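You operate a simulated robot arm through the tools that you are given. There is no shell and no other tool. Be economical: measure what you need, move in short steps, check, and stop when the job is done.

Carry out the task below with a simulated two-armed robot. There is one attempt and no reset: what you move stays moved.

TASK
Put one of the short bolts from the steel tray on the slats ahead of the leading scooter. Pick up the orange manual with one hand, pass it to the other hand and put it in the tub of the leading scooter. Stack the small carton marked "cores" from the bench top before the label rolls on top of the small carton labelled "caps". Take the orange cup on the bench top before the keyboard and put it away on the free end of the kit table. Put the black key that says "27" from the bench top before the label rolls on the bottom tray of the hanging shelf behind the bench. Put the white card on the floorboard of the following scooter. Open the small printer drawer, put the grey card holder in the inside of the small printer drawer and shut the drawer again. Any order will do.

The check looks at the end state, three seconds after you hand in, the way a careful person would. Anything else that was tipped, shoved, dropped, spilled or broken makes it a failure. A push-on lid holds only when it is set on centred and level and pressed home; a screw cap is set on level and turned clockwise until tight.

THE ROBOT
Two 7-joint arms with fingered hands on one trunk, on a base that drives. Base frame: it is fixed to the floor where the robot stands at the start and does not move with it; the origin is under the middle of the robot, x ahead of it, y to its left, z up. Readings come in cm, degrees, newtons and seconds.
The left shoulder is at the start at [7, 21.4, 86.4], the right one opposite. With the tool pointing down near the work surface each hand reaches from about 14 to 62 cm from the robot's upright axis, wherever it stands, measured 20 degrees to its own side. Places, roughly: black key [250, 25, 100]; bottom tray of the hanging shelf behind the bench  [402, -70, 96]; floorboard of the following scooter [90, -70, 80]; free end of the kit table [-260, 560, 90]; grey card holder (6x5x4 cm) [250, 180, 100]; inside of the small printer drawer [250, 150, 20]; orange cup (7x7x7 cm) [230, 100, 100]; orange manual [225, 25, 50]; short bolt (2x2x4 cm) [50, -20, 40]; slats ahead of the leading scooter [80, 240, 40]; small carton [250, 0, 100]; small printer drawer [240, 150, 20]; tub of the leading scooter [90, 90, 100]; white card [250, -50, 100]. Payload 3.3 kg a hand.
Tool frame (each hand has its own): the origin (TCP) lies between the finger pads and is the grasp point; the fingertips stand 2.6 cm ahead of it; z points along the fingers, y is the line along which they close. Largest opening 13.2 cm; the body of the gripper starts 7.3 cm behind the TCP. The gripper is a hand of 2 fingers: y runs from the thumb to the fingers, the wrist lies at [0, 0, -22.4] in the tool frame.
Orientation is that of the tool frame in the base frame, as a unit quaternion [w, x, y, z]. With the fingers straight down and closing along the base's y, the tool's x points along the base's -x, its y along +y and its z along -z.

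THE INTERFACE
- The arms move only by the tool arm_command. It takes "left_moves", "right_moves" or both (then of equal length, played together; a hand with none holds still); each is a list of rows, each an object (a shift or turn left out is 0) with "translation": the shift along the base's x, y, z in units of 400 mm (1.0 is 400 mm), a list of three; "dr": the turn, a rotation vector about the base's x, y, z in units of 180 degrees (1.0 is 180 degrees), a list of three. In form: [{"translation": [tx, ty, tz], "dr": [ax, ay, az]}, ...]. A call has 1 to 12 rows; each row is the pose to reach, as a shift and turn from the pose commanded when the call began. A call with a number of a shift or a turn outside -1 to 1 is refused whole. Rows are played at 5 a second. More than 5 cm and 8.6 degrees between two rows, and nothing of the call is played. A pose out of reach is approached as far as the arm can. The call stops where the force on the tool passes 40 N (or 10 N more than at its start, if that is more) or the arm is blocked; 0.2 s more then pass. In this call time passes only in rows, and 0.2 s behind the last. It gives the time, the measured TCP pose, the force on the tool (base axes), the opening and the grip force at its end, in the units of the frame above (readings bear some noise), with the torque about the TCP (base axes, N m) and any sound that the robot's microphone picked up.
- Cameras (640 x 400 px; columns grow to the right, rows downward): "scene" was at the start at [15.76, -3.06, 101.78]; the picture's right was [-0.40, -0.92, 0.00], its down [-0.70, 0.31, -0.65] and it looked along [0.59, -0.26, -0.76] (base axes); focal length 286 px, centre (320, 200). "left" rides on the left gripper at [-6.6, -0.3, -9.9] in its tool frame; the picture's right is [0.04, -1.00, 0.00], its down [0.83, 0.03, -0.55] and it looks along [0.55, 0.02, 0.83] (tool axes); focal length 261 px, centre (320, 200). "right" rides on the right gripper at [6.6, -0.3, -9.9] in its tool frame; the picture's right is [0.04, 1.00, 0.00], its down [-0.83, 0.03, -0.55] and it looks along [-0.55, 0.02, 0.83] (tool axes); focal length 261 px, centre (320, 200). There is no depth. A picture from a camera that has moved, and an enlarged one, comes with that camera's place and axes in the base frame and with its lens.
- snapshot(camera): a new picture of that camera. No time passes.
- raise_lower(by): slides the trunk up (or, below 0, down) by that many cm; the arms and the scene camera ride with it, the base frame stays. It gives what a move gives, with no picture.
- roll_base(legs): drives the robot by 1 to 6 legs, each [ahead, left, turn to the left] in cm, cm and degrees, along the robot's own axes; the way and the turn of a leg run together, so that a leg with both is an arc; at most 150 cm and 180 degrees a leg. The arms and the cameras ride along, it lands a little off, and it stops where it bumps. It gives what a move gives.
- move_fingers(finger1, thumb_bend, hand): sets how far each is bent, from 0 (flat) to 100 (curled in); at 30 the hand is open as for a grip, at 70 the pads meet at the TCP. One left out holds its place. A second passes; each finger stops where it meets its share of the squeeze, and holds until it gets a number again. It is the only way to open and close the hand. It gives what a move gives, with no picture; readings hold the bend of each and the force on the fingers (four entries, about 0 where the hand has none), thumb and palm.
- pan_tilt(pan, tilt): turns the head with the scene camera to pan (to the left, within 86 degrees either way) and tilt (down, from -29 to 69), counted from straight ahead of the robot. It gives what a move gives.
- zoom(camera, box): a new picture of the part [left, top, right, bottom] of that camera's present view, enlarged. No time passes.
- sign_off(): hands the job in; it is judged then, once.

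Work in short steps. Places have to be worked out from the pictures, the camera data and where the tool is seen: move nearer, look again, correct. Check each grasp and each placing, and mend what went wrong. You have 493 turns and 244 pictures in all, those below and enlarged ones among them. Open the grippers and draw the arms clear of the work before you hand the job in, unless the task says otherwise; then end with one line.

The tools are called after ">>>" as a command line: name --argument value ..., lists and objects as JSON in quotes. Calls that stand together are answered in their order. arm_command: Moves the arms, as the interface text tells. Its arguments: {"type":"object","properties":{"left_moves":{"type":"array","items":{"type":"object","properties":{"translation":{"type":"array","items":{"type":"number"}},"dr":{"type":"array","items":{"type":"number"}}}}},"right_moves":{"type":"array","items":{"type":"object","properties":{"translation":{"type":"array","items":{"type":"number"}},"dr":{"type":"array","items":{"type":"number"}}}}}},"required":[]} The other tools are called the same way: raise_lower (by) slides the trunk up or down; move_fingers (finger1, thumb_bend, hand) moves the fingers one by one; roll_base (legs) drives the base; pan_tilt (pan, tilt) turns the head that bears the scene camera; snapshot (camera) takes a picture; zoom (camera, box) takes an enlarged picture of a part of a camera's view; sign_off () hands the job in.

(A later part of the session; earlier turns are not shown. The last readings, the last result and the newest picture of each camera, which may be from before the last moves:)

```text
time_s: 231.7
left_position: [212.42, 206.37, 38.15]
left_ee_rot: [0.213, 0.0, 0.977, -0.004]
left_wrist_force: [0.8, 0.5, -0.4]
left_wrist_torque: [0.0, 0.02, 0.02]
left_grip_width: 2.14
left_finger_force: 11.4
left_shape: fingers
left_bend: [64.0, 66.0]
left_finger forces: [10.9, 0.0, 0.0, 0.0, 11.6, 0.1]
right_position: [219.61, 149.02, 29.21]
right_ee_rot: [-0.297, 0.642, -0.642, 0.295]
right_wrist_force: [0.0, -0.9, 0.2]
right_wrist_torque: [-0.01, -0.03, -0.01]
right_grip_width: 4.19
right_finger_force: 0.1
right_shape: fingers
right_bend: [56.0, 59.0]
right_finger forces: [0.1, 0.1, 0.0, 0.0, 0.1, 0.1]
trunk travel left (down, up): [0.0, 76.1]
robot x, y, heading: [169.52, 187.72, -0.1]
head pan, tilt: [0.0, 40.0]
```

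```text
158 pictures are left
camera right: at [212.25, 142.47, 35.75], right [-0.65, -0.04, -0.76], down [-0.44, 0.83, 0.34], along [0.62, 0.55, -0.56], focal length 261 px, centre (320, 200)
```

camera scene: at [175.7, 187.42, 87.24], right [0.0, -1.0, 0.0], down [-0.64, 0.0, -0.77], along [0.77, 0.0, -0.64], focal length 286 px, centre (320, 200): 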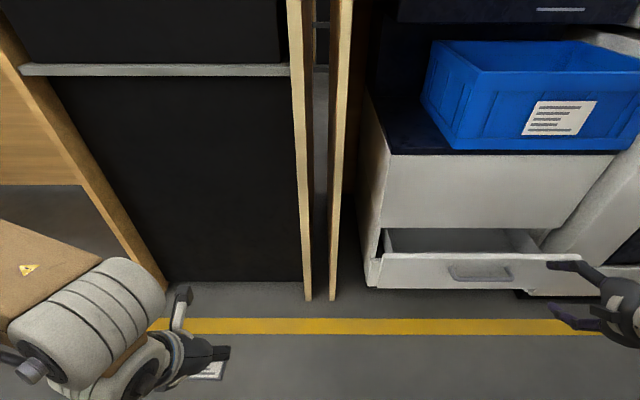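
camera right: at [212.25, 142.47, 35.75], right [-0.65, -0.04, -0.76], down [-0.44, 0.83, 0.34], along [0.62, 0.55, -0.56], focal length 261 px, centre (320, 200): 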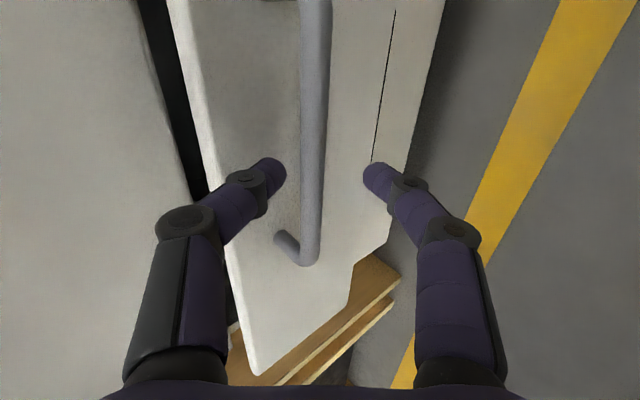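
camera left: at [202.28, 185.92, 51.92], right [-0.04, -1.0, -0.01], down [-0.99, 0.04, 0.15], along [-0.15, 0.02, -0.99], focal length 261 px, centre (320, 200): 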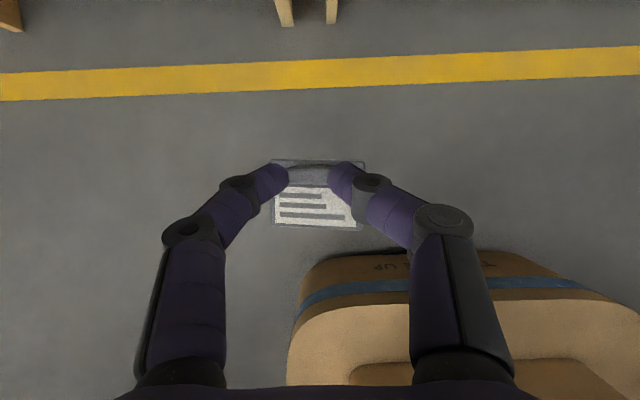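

Bar is between the jaws again. I close fully and pull back 16.5 cm.

>>> move_fingers --hand "right" --finger1 78 --thumb_bend 78

>>> roll_base --legs '[[-16.5, 0, 0]]'

>>> snapshot --camera "right"

```text
time_s: 232.7
left_position: [212.22, 206.22, 38.19]
left_ee_rot: [0.214, 0.0, 0.977, -0.004]
left_wrist_force: [-0.4, -0.4, -1.3]
left_wrist_torque: [0.02, 0.0, -0.01]
left_grip_width: 2.17
left_finger_force: 11.4
left_shape: fingers
left_bend: [64.0, 66.0]
left_finger forces: [10.8, 0.0, 0.1, 0.0, 11.6, 0.0]
right_position: [219.61, 148.95, 29.26]
right_ee_rot: [-0.296, 0.642, -0.642, 0.296]
right_wrist_force: [-0.8, 0.3, -1.1]
right_wrist_torque: [0.0, 0.0, -0.01]
right_grip_width: 0.02
right_finger_force: 0.7
right_shape: fingers
right_bend: [75.0, 76.0]
right_finger forces: [1.1, 0.1, 0.1, 0.0, 0.0, 0.0]
trunk travel left (down, up): [0.0, 76.1]
robot x, y, heading: [169.44, 187.22, -0.1]
head pan, tilt: [0.0, 40.0]
```

```text
time_s: 234.2
left_position: [195.65, 206.32, 38.1]
left_ee_rot: [0.214, 0.001, 0.977, -0.004]
left_wrist_force: [-0.8, 0.4, -0.4]
left_wrist_torque: [-0.01, 0.02, 0.01]
left_grip_width: 2.14
left_finger_force: 10.8
left_shape: fingers
left_bend: [64.0, 66.0]
left_finger forces: [10.8, 0.0, 0.0, 0.1, 11.6, 0.0]
right_position: [202.78, 148.93, 29.22]
right_ee_rot: [0.297, -0.642, 0.642, -0.295]
right_wrist_force: [0.0, 1.0, -4.8]
right_wrist_torque: [-0.02, 0.01, -0.05]
right_grip_width: 0.02
right_finger_force: 0.0
right_shape: fingers
right_bend: [74.0, 76.0]
right_finger forces: [0.0, 0.1, 0.1, 0.0, 0.0, 0.0]
trunk travel left (down, up): [0.0, 76.1]
robot x, y, heading: [152.41, 187.41, -0.3]
head pan, tilt: [0.0, 40.0]
```

```text
157 pictures are left
camera right: at [195.51, 142.44, 35.73], right [-0.65, -0.04, -0.76], down [-0.44, 0.83, 0.34], along [0.62, 0.55, -0.56], focal length 261 px, centre (320, 200)
```

right: 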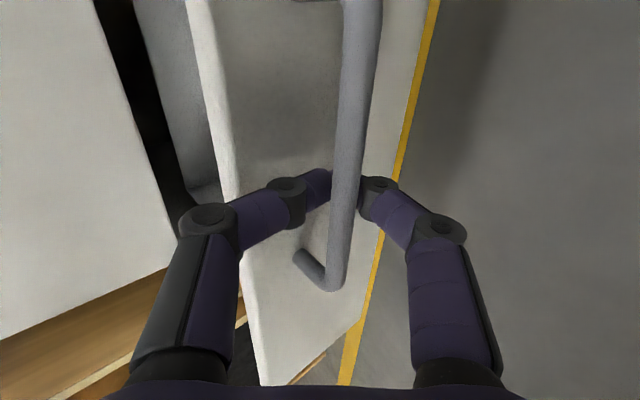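

Open wide now. This time I only relax the thumb slightly, open the lower finger, and retreat along the tool axis.

>>> move_fingers --hand "right" --finger1 52 --thumb_bend 68

>>> arm_command --right_moves '[{"translation": [-0.04, 0, 0.034]}, {"translation": [-0.08, 0, 0.068]}, {"translation": [-0.12, 0, 0.1]}, {"translation": [-0.13, -0.02, 0.2]}, {"translation": [-0.13, -0.06, 0.3]}]'

>>> pan_tilt --pan -15 --tilt 50

>>> snapshot --camera "scene"

```text
time_s: 235.2
left_position: [195.62, 206.2, 38.19]
left_ee_rot: [0.214, 0.001, 0.977, -0.005]
left_wrist_force: [0.4, -0.7, 0.5]
left_wrist_torque: [0.02, -0.01, 0.0]
left_grip_width: 2.13
left_finger_force: 11.8
left_shape: fingers
left_bend: [64.0, 66.0]
left_finger forces: [10.9, 0.0, 0.1, 0.0, 11.5, 0.0]
right_position: [202.84, 149.03, 29.28]
right_ee_rot: [0.297, -0.641, 0.643, -0.296]
right_wrist_force: [-0.8, 0.8, -0.3]
right_wrist_torque: [0.0, 0.01, -0.01]
right_grip_width: 3.34
right_finger_force: 0.2
right_shape: fingers
right_bend: [52.0, 68.0]
right_finger forces: [0.0, 0.1, 0.1, 0.1, 0.1, 0.1]
trunk travel left (down, up): [0.0, 76.1]
robot x, y, heading: [152.67, 187.32, -0.1]
head pan, tilt: [0.0, 40.0]
```

```text
time_s: 236.4
left_position: [195.8, 206.25, 38.12]
left_ee_rot: [0.214, 0.001, 0.977, -0.005]
left_wrist_force: [-0.2, 0.0, 0.2]
left_wrist_torque: [-0.02, 0.03, 0.02]
left_grip_width: 2.15
left_finger_force: 11.0
left_shape: fingers
left_bend: [64.0, 66.0]
left_finger forces: [10.6, 0.1, 0.0, 0.0, 11.5, 0.0]
right_position: [197.67, 146.57, 41.35]
right_ee_rot: [0.296, -0.643, 0.643, -0.293]
right_wrist_force: [-0.4, -0.5, 0.2]
right_wrist_torque: [-0.01, 0.03, -0.02]
right_grip_width: 3.38
right_finger_force: 0.0
right_shape: fingers
right_bend: [52.0, 68.0]
right_finger forces: [0.0, 0.0, 0.1, 0.0, 0.0, 0.0]
trunk travel left (down, up): [0.0, 76.1]
robot x, y, heading: [152.95, 187.35, -0.0]
head pan, tilt: [0.0, 40.0]
```

```text
time_s: 237.1
left_position: [195.58, 206.19, 38.24]
left_ee_rot: [0.213, 0.001, 0.977, -0.004]
left_wrist_force: [-0.4, 0.4, 0.0]
left_wrist_torque: [0.03, 0.03, 0.03]
left_grip_width: 2.12
left_finger_force: 11.1
left_shape: fingers
left_bend: [64.0, 66.0]
left_finger forces: [10.6, 0.1, 0.1, 0.1, 11.4, 0.0]
right_position: [197.73, 146.45, 41.41]
right_ee_rot: [0.295, -0.642, 0.643, -0.294]
right_wrist_force: [0.3, -0.4, 0.1]
right_wrist_torque: [0.01, 0.0, 0.03]
right_grip_width: 3.4
right_finger_force: 0.1
right_shape: fingers
right_bend: [52.0, 68.0]
right_finger forces: [0.1, 0.0, 0.0, 0.0, 0.1, 0.0]
trunk travel left (down, up): [0.0, 76.1]
robot x, y, heading: [152.69, 187.34, -0.1]
head pan, tilt: [-15.0, 50.0]
```

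```text
156 pictures are left
camera scene: at [174.92, 185.36, 85.82], right [-0.26, -0.97, 0.0], down [-0.74, 0.2, -0.64], along [0.62, -0.17, -0.77], focal length 286 px, centre (320, 200)
```

scene: 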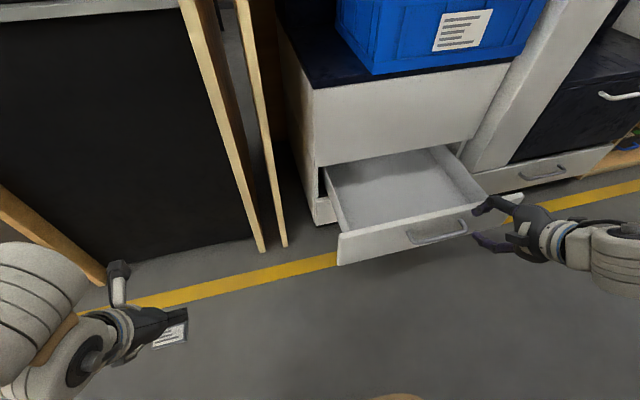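

Drawer is open ~20 cm (front at x≈208). I raise the right hand clear, then shift the base right so the left hand with the holder is over the drawer.

>>> arm_command --right_moves '[{"translation": [-0.05, -0.02, 0.1]}, {"translation": [-0.1, -0.04, 0.2]}, {"translation": [-0.12, -0.06, 0.3]}]'

>>> arm_command --left_moves '[{"translation": [0, 0, 0.1]}, {"translation": [0, 0, 0.2]}]'

>>> roll_base --legs '[[0, -54, 0], [11, 0, 0]]'

>>> pan_tilt --pan 10 --tilt 55

>>> snapshot --camera "scene"

>>> snapshot --camera "left"

```text
time_s: 237.9
left_position: [195.57, 206.26, 38.16]
left_ee_rot: [0.213, 0.001, 0.977, -0.004]
left_wrist_force: [-1.5, 0.0, -0.9]
left_wrist_torque: [0.01, -0.05, 0.0]
left_grip_width: 2.13
left_finger_force: 10.4
left_shape: fingers
left_bend: [64.0, 66.0]
left_finger forces: [10.3, 0.0, 0.0, 0.0, 11.4, 0.1]
right_position: [195.71, 142.78, 51.94]
right_ee_rot: [0.297, -0.642, 0.644, -0.293]
right_wrist_force: [-0.3, 1.3, -0.8]
right_wrist_torque: [-0.02, 0.0, -0.01]
right_grip_width: 3.39
right_finger_force: 0.0
right_shape: fingers
right_bend: [52.0, 68.0]
right_finger forces: [0.0, 0.0, 0.1, 0.0, 0.0, 0.1]
right hand out of reach, approached as far as the arm can: row 2, 3
trunk travel left (down, up): [0.0, 76.1]
robot x, y, heading: [152.93, 186.97, -0.1]
head pan, tilt: [-15.0, 50.0]
```

```text
time_s: 238.5
left_position: [195.53, 206.35, 46.16]
left_ee_rot: [0.214, 0.0, 0.977, -0.003]
left_wrist_force: [-0.2, 0.0, -0.9]
left_wrist_torque: [0.04, 0.01, -0.02]
left_grip_width: 2.11
left_finger_force: 10.4
left_shape: fingers
left_bend: [64.0, 66.0]
left_finger forces: [9.9, 0.0, 0.0, 0.0, 11.4, 0.0]
right_position: [195.86, 142.82, 52.0]
right_ee_rot: [0.297, -0.641, 0.643, -0.294]
right_wrist_force: [0.0, 0.7, -0.5]
right_wrist_torque: [0.0, -0.03, -0.02]
right_grip_width: 3.38
right_finger_force: 0.0
right_shape: fingers
right_bend: [52.0, 68.0]
right_finger forces: [0.0, 0.0, 0.0, 0.0, 0.0, 0.0]
trunk travel left (down, up): [0.0, 76.1]
robot x, y, heading: [152.96, 187.7, -0.5]
head pan, tilt: [-15.0, 50.0]
```

```text
time_s: 242.4
left_position: [206.3, 153.22, 46.14]
left_ee_rot: [0.214, 0.004, 0.977, -0.005]
left_wrist_force: [0.4, 0.6, 0.5]
left_wrist_torque: [-0.04, -0.02, 0.02]
left_grip_width: 0.02
left_finger_force: 0.0
left_shape: fingers
left_bend: [71.0, 75.0]
left_finger forces: [0.1, 0.1, 0.0, 0.1, 0.1, 0.0]
right_position: [206.33, 89.59, 52.0]
right_ee_rot: [0.296, -0.639, 0.645, -0.295]
right_wrist_force: [0.8, -0.6, -0.7]
right_wrist_torque: [0.04, 0.01, 0.04]
right_grip_width: 3.38
right_finger_force: 0.1
right_shape: fingers
right_bend: [52.0, 68.0]
right_finger forces: [0.0, 0.1, 0.1, 0.0, 0.0, 0.0]
trunk travel left (down, up): [0.0, 76.1]
robot x, y, heading: [163.55, 134.27, -0.3]
head pan, tilt: [-15.0, 50.0]
```

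```text
time_s: 243.3
left_position: [206.3, 153.05, 46.04]
left_ee_rot: [0.214, 0.004, 0.977, -0.005]
left_wrist_force: [0.2, 0.3, 0.5]
left_wrist_torque: [0.02, -0.01, 0.02]
left_grip_width: 0.0
left_finger_force: 0.1
left_shape: fingers
left_bend: [71.0, 75.0]
left_finger forces: [0.0, 0.1, 0.1, 0.1, 0.0, 0.0]
right_position: [206.38, 89.71, 52.01]
right_ee_rot: [0.296, -0.64, 0.644, -0.296]
right_wrist_force: [-0.2, 0.1, 0.1]
right_wrist_torque: [-0.01, 0.02, -0.03]
right_grip_width: 3.42
right_finger_force: 0.0
right_shape: fingers
right_bend: [52.0, 68.0]
right_finger forces: [0.0, 0.1, 0.0, 0.1, 0.0, 0.1]
trunk travel left (down, up): [0.0, 76.1]
robot x, y, heading: [163.64, 134.29, -0.5]
head pan, tilt: [10.0, 55.0]
```

```text
155 pictures are left
camera scene: at [185.37, 135.53, 85.17], right [0.17, -0.99, 0.0], down [-0.81, -0.14, -0.57], along [0.57, 0.1, -0.82], focal length 286 px, centre (320, 200)
```

scene: 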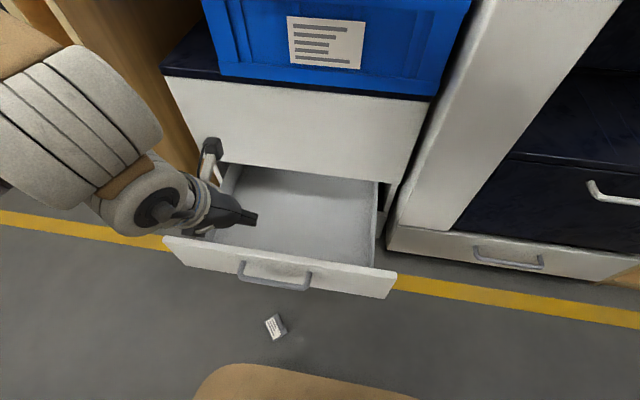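

```text
154 pictures are left
camera left: at [208.18, 152.97, 57.62], right [-0.05, -1.0, -0.01], down [-0.99, 0.04, 0.15], along [-0.15, 0.02, -0.99], focal length 261 px, centre (320, 200)
```

left: 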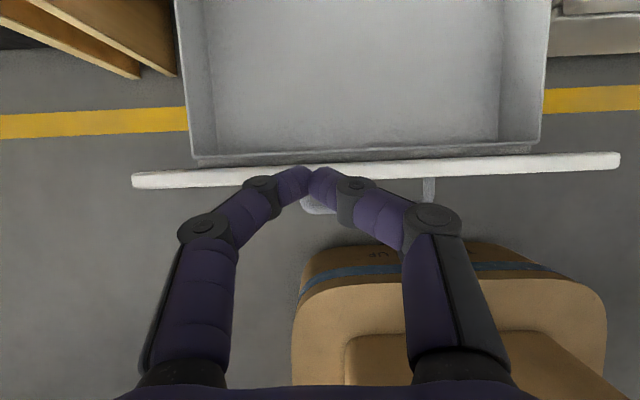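

The holder slipped out onto the floor near [200,150]. I zoom to see how it lies.

>>> zoom --camera "scene" --box '[236, 302, 316, 352]'

```text
8.00 times, centred on (276, 327) of scene
camera zoom: at [185.37, 135.53, 85.17], right [0.17, -0.99, 0.0], down [-0.81, -0.14, -0.57], along [0.57, 0.1, -0.82], focal length 2285 px, centre (672, -816)
```

zoom: 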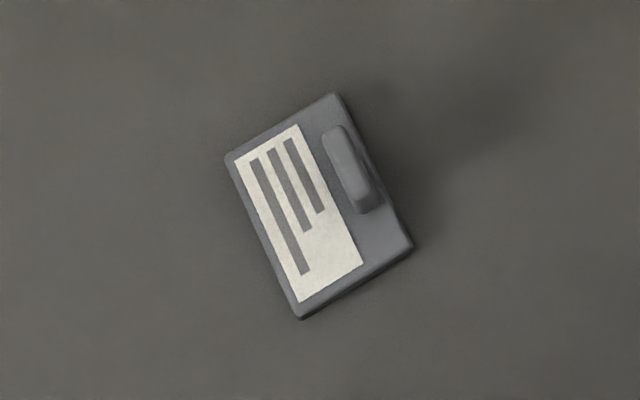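

It lies upright, rotated ~35°, just in front of the drawer. I back the base 10 cm and bring the left hand (yaw 35°, pitch 30°) above it.

>>> roll_base --legs '[[-10, 0, 0.4]]'

>>> move_fingers --hand "left" --finger1 54 --thumb_bend 54

>>> arm_command --left_moves '[{"translation": [0, -0.02, -0.05], "dr": [0.0018, -0.0057, 0.0389]}, {"translation": [0, -0.04, -0.15], "dr": [0.0036, -0.0114, 0.0778]}, {"translation": [0, -0.06, -0.25], "dr": [0.0054, -0.0171, 0.1166]}, {"translation": [0, -0.08, -0.35], "dr": [0.0072, -0.0228, 0.1555]}, {"translation": [0, -0.1, -0.45], "dr": [0.009, -0.0285, 0.1944]}, {"translation": [0, -0.11, -0.55], "dr": [0.009, -0.0285, 0.1944]}]'

>>> snapshot --camera "left"

```text
time_s: 244.4
left_position: [196.35, 153.34, 45.98]
left_ee_rot: [0.214, -0.001, 0.977, -0.004]
left_wrist_force: [0.6, 0.4, 0.3]
left_wrist_torque: [-0.03, -0.02, 0.03]
left_grip_width: 0.0
left_finger_force: 0.2
left_shape: fingers
left_bend: [71.0, 75.0]
left_finger forces: [0.0, 0.1, 0.0, 0.0, 0.0, 0.1]
right_position: [196.8, 90.04, 51.93]
right_ee_rot: [-0.297, 0.644, -0.641, 0.294]
right_wrist_force: [0.5, -0.2, 0.5]
right_wrist_torque: [0.02, 0.01, 0.02]
right_grip_width: 3.39
right_finger_force: 0.1
right_shape: fingers
right_bend: [52.0, 68.0]
right_finger forces: [0.0, 0.0, 0.0, 0.0, 0.0, 0.0]
trunk travel left (down, up): [0.0, 76.1]
robot x, y, heading: [153.7, 134.41, 0.1]
head pan, tilt: [10.0, 55.0]
```

```text
time_s: 245.4
left_position: [196.28, 153.5, 46.09]
left_ee_rot: [0.214, -0.001, 0.977, -0.004]
left_wrist_force: [-0.8, 0.0, -0.3]
left_wrist_torque: [-0.01, -0.01, 0.01]
left_grip_width: 5.22
left_finger_force: 0.0
left_shape: fingers
left_bend: [54.0, 54.0]
left_finger forces: [0.0, 0.0, 0.0, 0.0, 0.0, 0.1]
right_position: [196.7, 89.99, 51.96]
right_ee_rot: [-0.298, 0.643, -0.642, 0.294]
right_wrist_force: [-1.2, 0.5, -0.5]
right_wrist_torque: [0.01, 0.01, -0.02]
right_grip_width: 3.43
right_finger_force: 0.1
right_shape: fingers
right_bend: [52.0, 68.0]
right_finger forces: [0.1, 0.1, 0.1, 0.0, 0.0, 0.0]
trunk travel left (down, up): [0.0, 76.1]
robot x, y, heading: [153.8, 134.28, 0.1]
head pan, tilt: [10.0, 55.0]
```

```text
time_s: 246.8
left_position: [196.35, 149.05, 24.03]
left_ee_rot: [0.249, -0.291, 0.921, 0.075]
left_wrist_force: [0.4, -0.2, -0.6]
left_wrist_torque: [0.01, 0.0, -0.04]
left_grip_width: 5.27
left_finger_force: 0.0
left_shape: fingers
left_bend: [54.0, 54.0]
left_finger forces: [0.0, 0.0, 0.0, 0.0, 0.0, 0.1]
right_position: [196.77, 89.98, 52.08]
right_ee_rot: [-0.297, 0.643, -0.642, 0.294]
right_wrist_force: [0.2, -0.5, -1.0]
right_wrist_torque: [0.03, 0.01, 0.01]
right_grip_width: 3.39
right_finger_force: 0.1
right_shape: fingers
right_bend: [52.0, 68.0]
right_finger forces: [0.1, 0.0, 0.0, 0.0, 0.0, 0.0]
trunk travel left (down, up): [0.0, 76.1]
robot x, y, heading: [153.82, 134.56, -0.2]
head pan, tilt: [10.0, 55.0]
```

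```text
152 pictures are left
camera left: at [197.0, 149.37, 35.69], right [0.54, -0.84, -0.01], down [-0.84, -0.54, 0.06], along [-0.06, -0.02, -1.0], focal length 261 px, centre (320, 200)
```

left: 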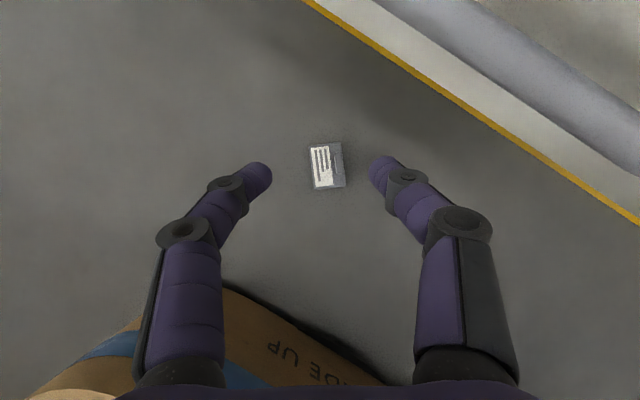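

Tab at ≈[200.1,149.5], aligned for the jaws. I descend most of the way and check.

>>> arm_command --left_moves '[{"translation": [0.02, 0, -0.11]}, {"translation": [0.04, 0, -0.22]}, {"translation": [0.06, 0, -0.33]}, {"translation": [0.075, 0, -0.43]}]'

>>> snapshot --camera "left"

```text
time_s: 248.0
left_position: [200.95, 151.92, 7.17]
left_ee_rot: [0.26, -0.302, 0.913, 0.088]
left_wrist_force: [0.3, 0.1, 0.4]
left_wrist_torque: [0.02, 0.01, 0.0]
left_grip_width: 5.28
left_finger_force: 0.1
left_shape: fingers
left_bend: [54.0, 54.0]
left_finger forces: [0.0, 0.0, 0.1, 0.2, 0.0, 0.1]
right_position: [196.84, 90.06, 51.92]
right_ee_rot: [-0.297, 0.643, -0.642, 0.294]
right_wrist_force: [0.1, 0.0, -0.8]
right_wrist_torque: [0.02, -0.01, 0.0]
right_grip_width: 3.41
right_finger_force: 0.0
right_shape: fingers
right_bend: [52.0, 68.0]
right_finger forces: [0.1, 0.0, 0.0, 0.0, 0.0, 0.1]
trunk travel left (down, up): [0.0, 76.1]
robot x, y, heading: [153.89, 134.7, -0.1]
head pan, tilt: [10.0, 55.0]
stopped in row 4 (left hand): the arm was blocked; the commanded pose is now the measured one
```

```text
151 pictures are left
camera left: at [201.43, 151.88, 18.85], right [0.57, -0.82, -0.02], down [-0.82, -0.57, 0.03], along [-0.04, 0.0, -1.0], focal length 261 px, centre (320, 200)
```

left: 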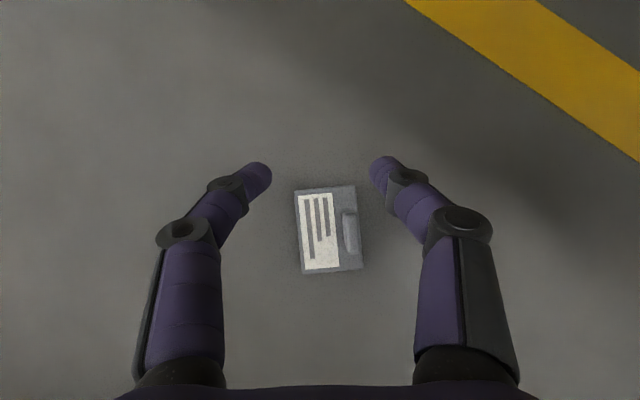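

The arm got near its reach limit. I raise slightly, bring the base 5 cm closer, then move to the tab.

>>> arm_command --left_moves '[{"translation": [-0.06, -0.06, 0.03]}, {"translation": [-0.14, -0.07, 0.03]}]'

>>> roll_base --legs '[[5, 0, 0]]'

>>> snapshot --camera "left"

```text
time_s: 248.6
left_position: [195.26, 148.43, 8.36]
left_ee_rot: [0.258, -0.3, 0.915, 0.084]
left_wrist_force: [0.1, -0.1, -0.1]
left_wrist_torque: [0.05, 0.0, -0.02]
left_grip_width: 5.27
left_finger_force: 0.1
left_shape: fingers
left_bend: [54.0, 54.0]
left_finger forces: [0.0, 0.1, 0.0, 0.0, 0.0, 0.0]
right_position: [196.78, 89.92, 51.96]
right_ee_rot: [-0.298, 0.643, -0.642, 0.294]
right_wrist_force: [0.1, 0.1, -0.2]
right_wrist_torque: [0.02, -0.01, -0.01]
right_grip_width: 3.37
right_finger_force: 0.1
right_shape: fingers
right_bend: [52.0, 68.0]
right_finger forces: [0.1, 0.1, 0.0, 0.0, 0.0, 0.1]
trunk travel left (down, up): [0.0, 76.1]
robot x, y, heading: [153.81, 134.6, -0.1]
head pan, tilt: [10.0, 55.0]
```

```text
time_s: 249.6
left_position: [200.42, 148.5, 8.32]
left_ee_rot: [0.259, -0.299, 0.915, 0.084]
left_wrist_force: [0.7, 0.4, 0.4]
left_wrist_torque: [-0.02, 0.01, 0.02]
left_grip_width: 5.28
left_finger_force: 0.1
left_shape: fingers
left_bend: [54.0, 54.0]
left_finger forces: [0.1, 0.0, 0.0, 0.1, 0.0, 0.1]
right_position: [201.68, 90.02, 52.01]
right_ee_rot: [-0.298, 0.643, -0.642, 0.294]
right_wrist_force: [-0.3, -0.2, -0.3]
right_wrist_torque: [0.02, 0.01, 0.02]
right_grip_width: 3.39
right_finger_force: 0.1
right_shape: fingers
right_bend: [52.0, 68.0]
right_finger forces: [0.1, 0.0, 0.0, 0.1, 0.1, 0.1]
trunk travel left (down, up): [0.0, 76.1]
robot x, y, heading: [158.44, 134.44, 0.1]
head pan, tilt: [10.0, 55.0]
```

```text
150 pictures are left
camera left: at [200.78, 148.62, 19.99], right [0.56, -0.83, -0.02], down [-0.83, -0.56, 0.04], along [-0.04, 0.0, -1.0], focal length 261 px, centre (320, 200)
```

left: 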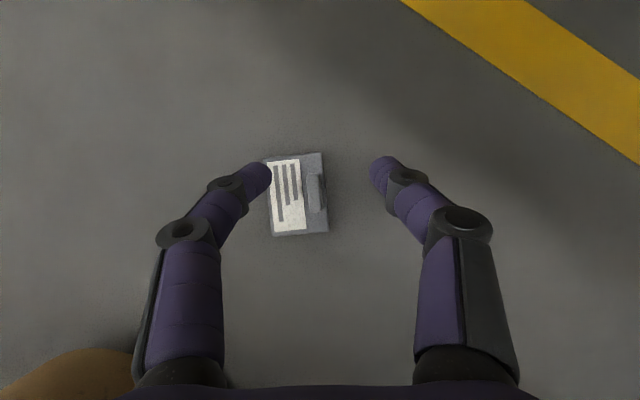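

Tab nearly centred. I descend to z≈3.8.

>>> arm_command --left_moves '[{"translation": [-0.017, 0.003, -0.06]}, {"translation": [-0.017, 0.003, -0.112]}]'

>>> snapshot --camera "left"

```text
time_s: 250.3
left_position: [200.22, 152.32, 3.58]
left_ee_rot: [0.262, -0.298, 0.913, 0.097]
left_wrist_force: [0.6, -0.4, 2.2]
left_wrist_torque: [-0.06, -0.08, 0.01]
left_grip_width: 5.37
left_finger_force: 0.6
left_shape: fingers
left_bend: [54.0, 54.0]
left_finger forces: [0.0, 0.1, 0.0, 0.1, 2.2, 0.0]
left hand out of reach, approached as far as the arm can: row 2
right_position: [201.71, 89.87, 52.0]
right_ee_rot: [-0.297, 0.644, -0.642, 0.293]
right_wrist_force: [-0.5, 0.7, 0.5]
right_wrist_torque: [0.03, 0.01, -0.01]
right_grip_width: 3.38
right_finger_force: 0.0
right_shape: fingers
right_bend: [52.0, 68.0]
right_finger forces: [0.0, 0.0, 0.0, 0.0, 0.1, 0.0]
trunk travel left (down, up): [0.0, 76.1]
robot x, y, heading: [158.84, 134.56, -0.1]
head pan, tilt: [10.0, 55.0]
stopped in row 2 (left hand): the arm was blocked; the commanded pose is now the measured one
```

```text
149 pictures are left
camera left: at [200.61, 152.07, 15.16], right [0.57, -0.82, -0.04], down [-0.82, -0.57, 0.02], along [-0.04, 0.02, -1.0], focal length 261 px, centre (320, 200)
```

left: 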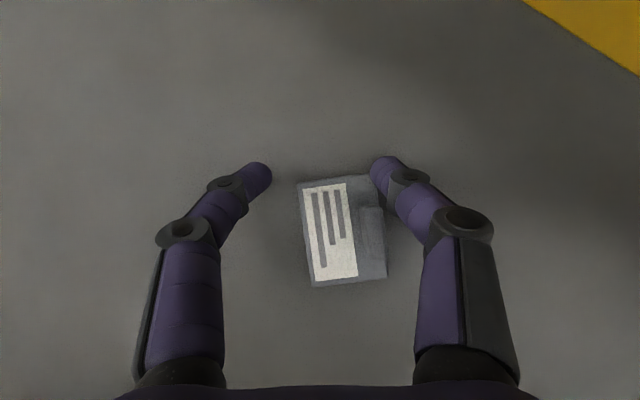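

The arm drifts sideways at this depth; I raise 0.5 cm with the trunk and shift the base right 3.7 cm instead.

>>> raise_lower --by 0.6

>>> roll_base --legs '[[0, -3.6, 0]]'

>>> snapshot --camera "left"

```text
time_s: 250.9
left_position: [199.92, 151.91, 4.0]
left_ee_rot: [0.26, -0.298, 0.914, 0.094]
left_wrist_force: [0.3, 0.4, 0.0]
left_wrist_torque: [-0.01, 0.02, 0.02]
left_grip_width: 5.32
left_finger_force: 0.1
left_shape: fingers
left_bend: [54.0, 54.0]
left_finger forces: [0.0, 0.0, 0.0, 0.0, 0.1, 0.1]
right_position: [201.86, 89.98, 52.56]
right_ee_rot: [-0.297, 0.643, -0.642, 0.294]
right_wrist_force: [0.2, -0.4, -1.0]
right_wrist_torque: [0.01, -0.01, 0.04]
right_grip_width: 3.41
right_finger_force: 0.0
right_shape: fingers
right_bend: [52.0, 68.0]
right_finger forces: [0.0, 0.1, 0.0, 0.0, 0.0, 0.0]
trunk travel left (down, up): [-0.6, 75.5]
robot x, y, heading: [158.93, 134.21, 0.1]
head pan, tilt: [10.0, 55.0]
```

```text
time_s: 251.8
left_position: [199.99, 148.3, 4.0]
left_ee_rot: [0.261, -0.298, 0.914, 0.094]
left_wrist_force: [-0.3, -0.7, 0.2]
left_wrist_torque: [0.03, -0.02, 0.01]
left_grip_width: 5.28
left_finger_force: 0.1
left_shape: fingers
left_bend: [54.0, 54.0]
left_finger forces: [0.0, 0.0, 0.0, 0.0, 0.1, 0.0]
right_position: [201.8, 86.39, 52.63]
right_ee_rot: [-0.298, 0.643, -0.641, 0.294]
right_wrist_force: [0.0, 0.2, 0.0]
right_wrist_torque: [0.01, -0.01, -0.01]
right_grip_width: 3.42
right_finger_force: 0.0
right_shape: fingers
right_bend: [52.0, 68.0]
right_finger forces: [0.0, 0.0, 0.1, 0.0, 0.0, 0.0]
trunk travel left (down, up): [-0.6, 75.5]
robot x, y, heading: [158.84, 130.79, -0.1]
head pan, tilt: [10.0, 55.0]
```

```text
148 pictures are left
camera left: at [200.47, 148.12, 15.74], right [0.57, -0.82, -0.04], down [-0.82, -0.57, 0.02], along [-0.04, 0.02, -1.0], focal length 261 px, centre (320, 200)
```

left: 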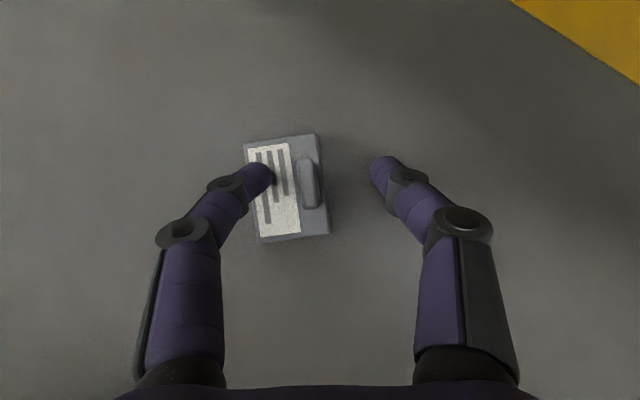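

The tab is centred between the tips. I close.

>>> move_fingers --hand "left" --finger1 76 --thumb_bend 76

>>> snapshot --camera "left"

```text
time_s: 252.8
left_position: [200.01, 148.34, 4.0]
left_ee_rot: [0.261, -0.297, 0.914, 0.094]
left_wrist_force: [0.0, -0.5, 0.0]
left_wrist_torque: [0.0, 0.0, -0.02]
left_grip_width: 0.54
left_finger_force: 9.6
left_shape: fingers
left_bend: [72.0, 72.0]
left_finger forces: [8.9, 0.0, 0.0, 0.0, 8.9, 0.1]
right_position: [201.89, 86.28, 52.59]
right_ee_rot: [-0.297, 0.643, -0.642, 0.294]
right_wrist_force: [0.2, 0.3, -0.3]
right_wrist_torque: [-0.02, -0.01, -0.01]
right_grip_width: 3.39
right_finger_force: 0.0
right_shape: fingers
right_bend: [52.0, 68.0]
right_finger forces: [0.0, 0.0, 0.0, 0.0, 0.0, 0.1]
trunk travel left (down, up): [-0.6, 75.5]
robot x, y, heading: [158.34, 130.31, -0.0]
head pan, tilt: [10.0, 55.0]
```

```text
147 pictures are left
camera left: at [200.47, 148.12, 15.74], right [0.57, -0.82, -0.04], down [-0.82, -0.57, 0.02], along [-0.04, 0.02, -1.0], focal length 261 px, centre (320, 200)
```

left: 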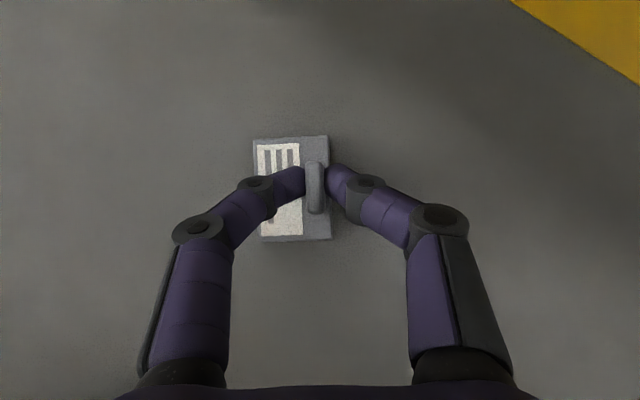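

Good grip on the tab. I squeeze a bit more, raise with the trunk, and check.

>>> move_fingers --hand "left" --finger1 80 --thumb_bend 80

>>> raise_lower --by 36

>>> roll_base --legs '[[8, 0, 0]]'

>>> snapshot --camera "left"

```text
time_s: 253.8
left_position: [199.98, 148.17, 4.12]
left_ee_rot: [0.26, -0.298, 0.914, 0.094]
left_wrist_force: [-0.5, -0.4, 0.4]
left_wrist_torque: [0.0, 0.0, 0.02]
left_grip_width: 0.47
left_finger_force: 14.1
left_shape: fingers
left_bend: [74.0, 73.0]
left_finger forces: [14.0, 0.0, 0.1, 0.0, 14.1, 0.1]
right_position: [201.75, 86.43, 52.59]
right_ee_rot: [-0.297, 0.643, -0.642, 0.294]
right_wrist_force: [0.6, 0.1, -0.3]
right_wrist_torque: [0.0, -0.01, -0.01]
right_grip_width: 3.37
right_finger_force: 0.0
right_shape: fingers
right_bend: [52.0, 68.0]
right_finger forces: [0.0, 0.1, 0.0, 0.0, 0.0, 0.0]
trunk travel left (down, up): [-0.6, 75.5]
robot x, y, heading: [158.8, 130.73, -0.2]
head pan, tilt: [10.0, 55.0]
```

```text
time_s: 254.9
left_position: [202.4, 148.18, 12.94]
left_ee_rot: [0.279, -0.298, 0.909, 0.085]
left_wrist_force: [-1.5, -0.6, -18.6]
left_wrist_torque: [0.22, -0.1, 0.01]
left_grip_width: 0.47
left_finger_force: 13.7
left_shape: fingers
left_bend: [74.0, 73.0]
left_finger forces: [14.1, 0.1, 0.0, 0.0, 14.1, 0.0]
right_position: [201.97, 86.3, 59.97]
right_ee_rot: [0.3, -0.641, 0.641, -0.297]
right_wrist_force: [0.0, 0.0, -0.2]
right_wrist_torque: [0.0, -0.01, 0.01]
right_grip_width: 3.38
right_finger_force: 0.1
right_shape: fingers
right_bend: [52.0, 68.0]
right_finger forces: [0.0, 0.0, 0.1, 0.0, 0.1, 0.0]
trunk travel left (down, up): [-7.6, 68.4]
robot x, y, heading: [158.43, 130.92, 0.0]
head pan, tilt: [10.0, 55.0]
stopped: the force on the tool passed its limit at 98 N (the readings are from after the stop); the commanded pose is now the measured one
```

```text
time_s: 256.0
left_position: [210.58, 148.27, 12.91]
left_ee_rot: [0.28, -0.298, 0.909, 0.084]
left_wrist_force: [0.9, -3.8, -25.6]
left_wrist_torque: [0.63, -0.13, 0.05]
left_grip_width: 0.47
left_finger_force: 13.8
left_shape: fingers
left_bend: [74.0, 73.0]
left_finger forces: [14.1, 0.1, 0.1, 0.0, 14.0, 0.0]
right_position: [209.97, 86.31, 59.89]
right_ee_rot: [-0.299, 0.642, -0.64, 0.298]
right_wrist_force: [-0.2, -0.1, -0.7]
right_wrist_torque: [-0.01, 0.01, 0.0]
right_grip_width: 3.41
right_finger_force: 0.1
right_shape: fingers
right_bend: [52.0, 68.0]
right_finger forces: [0.0, 0.0, 0.0, 0.0, 0.1, 0.0]
trunk travel left (down, up): [-7.6, 68.4]
robot x, y, heading: [166.38, 130.94, -0.1]
head pan, tilt: [10.0, 55.0]
```

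```text
146 pictures are left
camera left: at [210.57, 148.16, 24.68], right [0.56, -0.83, -0.01], down [-0.83, -0.56, -0.01], along [0.0, 0.01, -1.0], focal length 261 px, centre (320, 200)
```

left: 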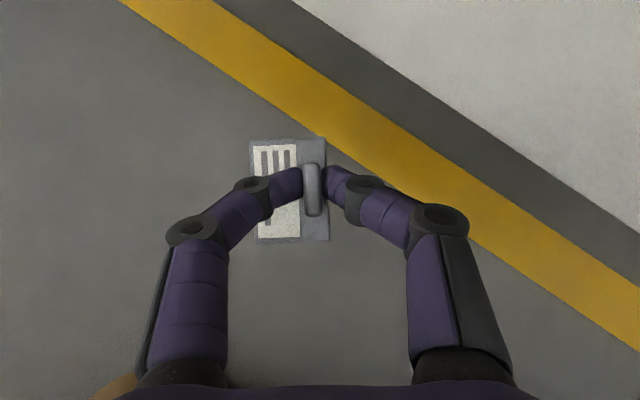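

The hand caught under the drawer while rising. I lower a little, then drive straight back.

>>> raise_lower --by -3.5

>>> roll_base --legs '[[-14, 0, 0]]'

>>> snapshot --camera "left"

>>> snapshot --camera "scene"

```text
time_s: 256.8
left_position: [210.68, 148.26, 9.63]
left_ee_rot: [0.282, -0.298, 0.908, 0.084]
left_wrist_force: [0.2, -0.5, -0.5]
left_wrist_torque: [-0.01, 0.0, 0.0]
left_grip_width: 0.48
left_finger_force: 14.4
left_shape: fingers
left_bend: [74.0, 73.0]
left_finger forces: [13.9, 0.1, 0.0, 0.1, 14.0, 0.0]
right_position: [209.85, 86.39, 56.44]
right_ee_rot: [-0.301, 0.641, -0.641, 0.297]
right_wrist_force: [0.8, -0.1, 0.0]
right_wrist_torque: [0.03, 0.02, 0.05]
right_grip_width: 3.4
right_finger_force: 0.0
right_shape: fingers
right_bend: [52.0, 68.0]
right_finger forces: [0.0, 0.0, 0.0, 0.0, 0.0, 0.0]
trunk travel left (down, up): [-4.1, 71.9]
robot x, y, heading: [167.04, 130.86, 0.1]
head pan, tilt: [10.0, 55.0]
```

```text
time_s: 258.1
left_position: [196.51, 148.36, 9.61]
left_ee_rot: [0.281, -0.298, 0.909, 0.083]
left_wrist_force: [-0.5, 1.2, 1.1]
left_wrist_torque: [-0.03, 0.01, -0.01]
left_grip_width: 0.45
left_finger_force: 13.7
left_shape: fingers
left_bend: [74.0, 73.0]
left_finger forces: [14.1, 0.0, 0.1, 0.1, 13.9, 0.1]
right_position: [196.06, 86.54, 56.45]
right_ee_rot: [-0.301, 0.642, -0.64, 0.297]
right_wrist_force: [-0.2, 0.4, 1.0]
right_wrist_torque: [0.0, -0.01, -0.02]
right_grip_width: 3.4
right_finger_force: 0.1
right_shape: fingers
right_bend: [52.0, 68.0]
right_finger forces: [0.0, 0.0, 0.0, 0.1, 0.0, 0.0]
trunk travel left (down, up): [-4.1, 71.9]
robot x, y, heading: [152.58, 130.96, 0.0]
head pan, tilt: [10.0, 55.0]
```

```text
145 pictures are left
camera left: at [196.5, 148.25, 21.26], right [0.56, -0.83, -0.01], down [-0.83, -0.56, -0.01], along [0.0, 0.01, -1.0], focal length 261 px, centre (320, 200)
```

left: 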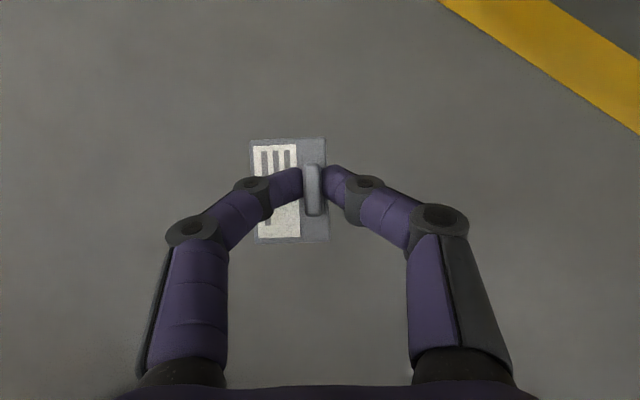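

```text
144 pictures are left
camera scene: at [172.72, 132.13, 89.63], right [0.18, -0.98, 0.0], down [-0.81, -0.14, -0.57], along [0.56, 0.1, -0.82], focal length 286 px, centre (320, 200)
```

scene: 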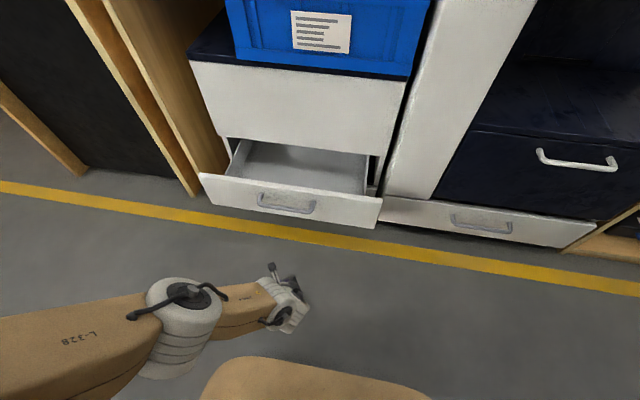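

Holder is still held; drawer front is at x≈214.5. I raise the trunk 32 cm clear of the drawer.

>>> raise_lower --by 32

>>> roll_base --legs '[[19, 0, 0]]'

>>> snapshot --camera "left"

```text
time_s: 261.3
left_position: [207.46, 148.36, 53.72]
left_ee_rot: [0.4, -0.308, 0.862, 0.044]
left_wrist_force: [-0.1, -0.3, -0.6]
left_wrist_torque: [-0.01, 0.0, -0.02]
left_grip_width: 0.45
left_finger_force: 14.2
left_shape: fingers
left_bend: [74.0, 73.0]
left_finger forces: [14.1, 0.0, 0.0, 0.1, 14.0, 0.0]
right_position: [195.92, 86.41, 88.45]
right_ee_rot: [-0.3, 0.642, -0.64, 0.297]
right_wrist_force: [0.6, -0.3, 0.1]
right_wrist_torque: [0.0, 0.0, -0.01]
right_grip_width: 3.39
right_finger_force: 0.1
right_shape: fingers
right_bend: [52.0, 68.0]
right_finger forces: [0.0, 0.1, 0.1, 0.0, 0.0, 0.1]
trunk travel left (down, up): [-36.1, 39.9]
robot x, y, heading: [152.76, 130.76, 0.2]
head pan, tilt: [10.0, 55.0]
```

```text
time_s: 262.8
left_position: [226.12, 148.52, 53.64]
left_ee_rot: [0.4, -0.308, 0.862, 0.044]
left_wrist_force: [-6.5, 0.9, -1.2]
left_wrist_torque: [0.02, 0.2, 0.23]
left_grip_width: 0.5
left_finger_force: 14.6
left_shape: fingers
left_bend: [77.0, 73.0]
left_finger forces: [16.8, 0.0, 0.0, 0.0, 11.7, 0.0]
right_position: [214.74, 86.52, 88.41]
right_ee_rot: [-0.301, 0.642, -0.639, 0.297]
right_wrist_force: [-0.3, 0.4, 0.3]
right_wrist_torque: [0.02, 0.01, -0.02]
right_grip_width: 3.39
right_finger_force: 0.0
right_shape: fingers
right_bend: [52.0, 68.0]
right_finger forces: [0.0, 0.0, 0.0, 0.0, 0.0, 0.0]
trunk travel left (down, up): [-36.1, 39.9]
robot x, y, heading: [171.58, 130.87, 0.1]
head pan, tilt: [10.0, 55.0]
```

```text
143 pictures are left
camera left: at [222.92, 148.37, 64.95], right [0.55, -0.83, 0.14], down [-0.79, -0.56, -0.23], along [0.27, 0.01, -0.96], focal length 261 px, centre (320, 200)
```

left: 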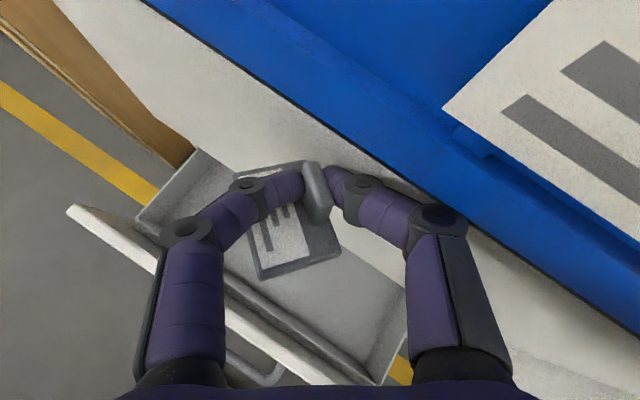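

The hand is leaning on the blue bin at this height. I back off 6 cm immediately.

>>> roll_base --legs '[[-6, 0, 0]]'

>>> snapshot --camera "scene"

>>> snapshot --camera "left"

```text
time_s: 263.8
left_position: [220.03, 148.38, 53.81]
left_ee_rot: [0.4, -0.308, 0.862, 0.044]
left_wrist_force: [-0.3, -0.2, -0.2]
left_wrist_torque: [-0.03, 0.01, -0.03]
left_grip_width: 0.38
left_finger_force: 13.1
left_shape: fingers
left_bend: [76.0, 74.0]
left_finger forces: [13.0, 0.0, 0.1, 0.0, 13.0, 0.0]
right_position: [208.61, 86.42, 88.47]
right_ee_rot: [-0.301, 0.642, -0.639, 0.297]
right_wrist_force: [-0.4, -0.1, -0.4]
right_wrist_torque: [-0.01, 0.01, 0.01]
right_grip_width: 3.41
right_finger_force: 0.0
right_shape: fingers
right_bend: [52.0, 68.0]
right_finger forces: [0.1, 0.0, 0.1, 0.0, 0.0, 0.0]
trunk travel left (down, up): [-36.1, 39.9]
robot x, y, heading: [165.5, 130.44, 0.4]
head pan, tilt: [10.0, 55.0]
```

```text
142 pictures are left
camera scene: at [175.9, 132.13, 122.68], right [0.18, -0.98, 0.0], down [-0.81, -0.14, -0.57], along [0.56, 0.1, -0.82], focal length 286 px, centre (320, 200)
```

scene: 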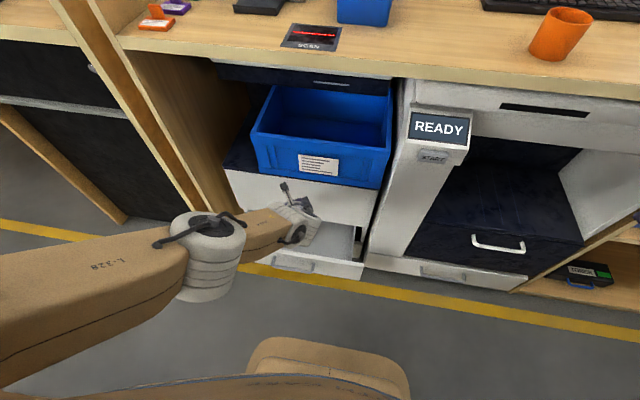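

```text
141 pictures are left
camera left: at [216.79, 148.3, 64.98], right [0.54, -0.83, 0.14], down [-0.79, -0.56, -0.23], along [0.27, 0.01, -0.96], focal length 261 px, centre (320, 200)
```

left: 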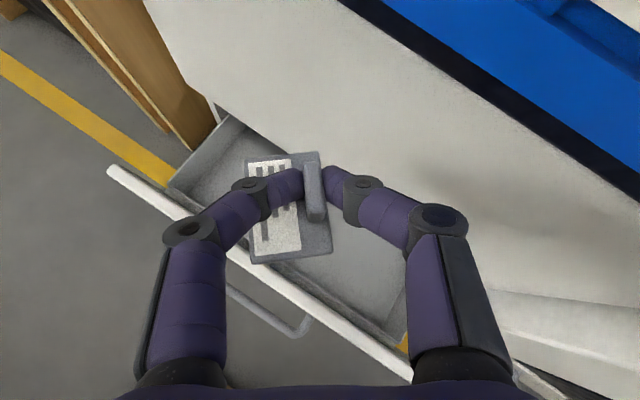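

The bin looks unmoved. I restore the hand's earlier pitch so the holder is level, at TCP x≈221.5.

>>> arm_command --left_moves '[{"translation": [0.01, -0.01, -0.03], "dr": [0, 0.035, 0]}, {"translation": [0.02, -0.02, -0.08], "dr": [0, 0.07, 0]}, {"translation": [0.035, -0.03, -0.14], "dr": [0, 0.1, 0]}]'

>>> snapshot --camera "left"

```text
time_s: 264.8
left_position: [216.49, 150.0, 53.13]
left_ee_rot: [0.293, -0.317, 0.895, 0.114]
left_wrist_force: [-0.2, 1.0, -0.5]
left_wrist_torque: [0.03, 0.02, 0.01]
left_grip_width: 0.34
left_finger_force: 12.7
left_shape: fingers
left_bend: [75.0, 74.0]
left_finger forces: [13.0, 0.1, 0.0, 0.1, 13.1, 0.1]
left hand out of reach, approached as far as the arm can: row 1, 2, 3
right_position: [208.75, 86.45, 88.52]
right_ee_rot: [-0.301, 0.642, -0.64, 0.297]
right_wrist_force: [-0.9, 0.2, 0.4]
right_wrist_torque: [-0.01, 0.02, 0.01]
right_grip_width: 3.4
right_finger_force: 0.1
right_shape: fingers
right_bend: [52.0, 68.0]
right_finger forces: [0.0, 0.0, 0.1, 0.0, 0.0, 0.0]
trunk travel left (down, up): [-36.1, 39.9]
robot x, y, heading: [165.63, 130.6, 0.5]
head pan, tilt: [10.0, 55.0]
stopped in row 3 (left hand): the arm was blocked; the commanded pose is now the measured one
```

```text
140 pictures are left
camera left: at [216.31, 149.28, 64.8], right [0.61, -0.79, -0.04], down [-0.79, -0.61, -0.05], along [0.02, 0.07, -1.0], focal length 261 px, centre (320, 200)
```

left: 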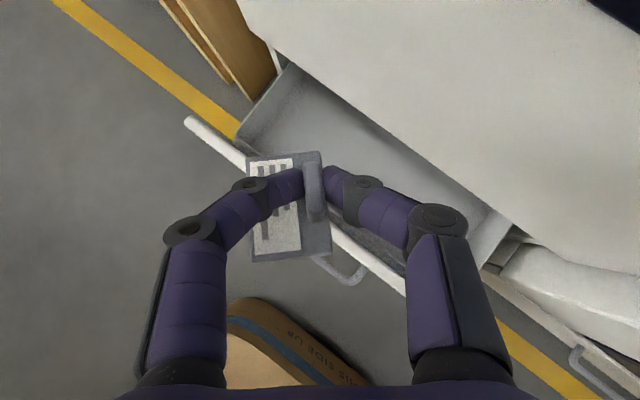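

I drive forward 6 cm, then lower the trunk in steps.

>>> roll_base --legs '[[6, 0, -0.4]]'

>>> raise_lower --by -14

>>> snapshot --camera "left"

```text
time_s: 265.8
left_position: [222.63, 149.75, 53.03]
left_ee_rot: [0.292, -0.313, 0.896, 0.113]
left_wrist_force: [0.5, -0.8, -0.1]
left_wrist_torque: [0.0, 0.02, 0.02]
left_grip_width: 0.34
left_finger_force: 12.7
left_shape: fingers
left_bend: [75.0, 74.0]
left_finger forces: [12.9, 0.0, 0.0, 0.0, 13.2, 0.1]
right_position: [214.45, 86.1, 88.44]
right_ee_rot: [0.299, -0.64, 0.642, -0.297]
right_wrist_force: [0.8, 0.0, -0.4]
right_wrist_torque: [-0.01, -0.01, 0.0]
right_grip_width: 3.39
right_finger_force: 0.0
right_shape: fingers
right_bend: [52.0, 68.0]
right_finger forces: [0.0, 0.0, 0.0, 0.0, 0.1, 0.0]
trunk travel left (down, up): [-36.1, 39.9]
robot x, y, heading: [171.17, 130.86, -0.2]
head pan, tilt: [10.0, 55.0]
```

```text
time_s: 267.4
left_position: [222.69, 149.73, 39.18]
left_ee_rot: [0.293, -0.314, 0.896, 0.113]
left_wrist_force: [0.0, 0.3, 0.3]
left_wrist_torque: [0.02, -0.01, 0.01]
left_grip_width: 0.33
left_finger_force: 12.7
left_shape: fingers
left_bend: [75.0, 74.0]
left_finger forces: [12.8, 0.0, 0.0, 0.0, 13.0, 0.1]
right_position: [214.38, 86.21, 74.62]
right_ee_rot: [0.3, -0.639, 0.643, -0.298]
right_wrist_force: [0.4, 0.1, 0.1]
right_wrist_torque: [0.02, 0.03, 0.04]
right_grip_width: 3.4
right_finger_force: 0.0
right_shape: fingers
right_bend: [52.0, 68.0]
right_finger forces: [0.0, 0.0, 0.0, 0.0, 0.0, 0.0]
trunk travel left (down, up): [-22.1, 53.9]
robot x, y, heading: [171.48, 130.72, -0.3]
head pan, tilt: [10.0, 55.0]
```

```text
139 pictures are left
camera left: at [222.45, 148.88, 50.81], right [0.6, -0.8, -0.04], down [-0.8, -0.6, -0.05], along [0.02, 0.07, -1.0], focal length 261 px, centre (320, 200)
```

left: 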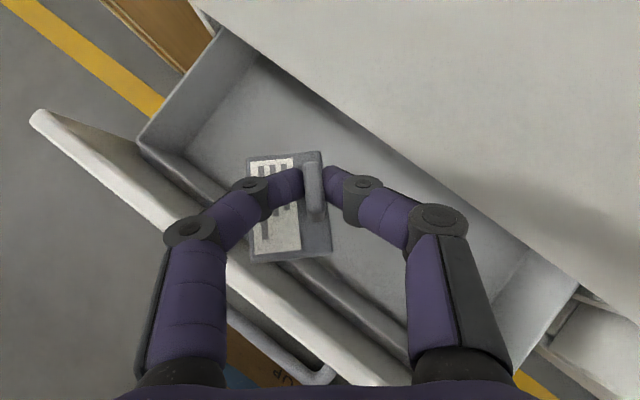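

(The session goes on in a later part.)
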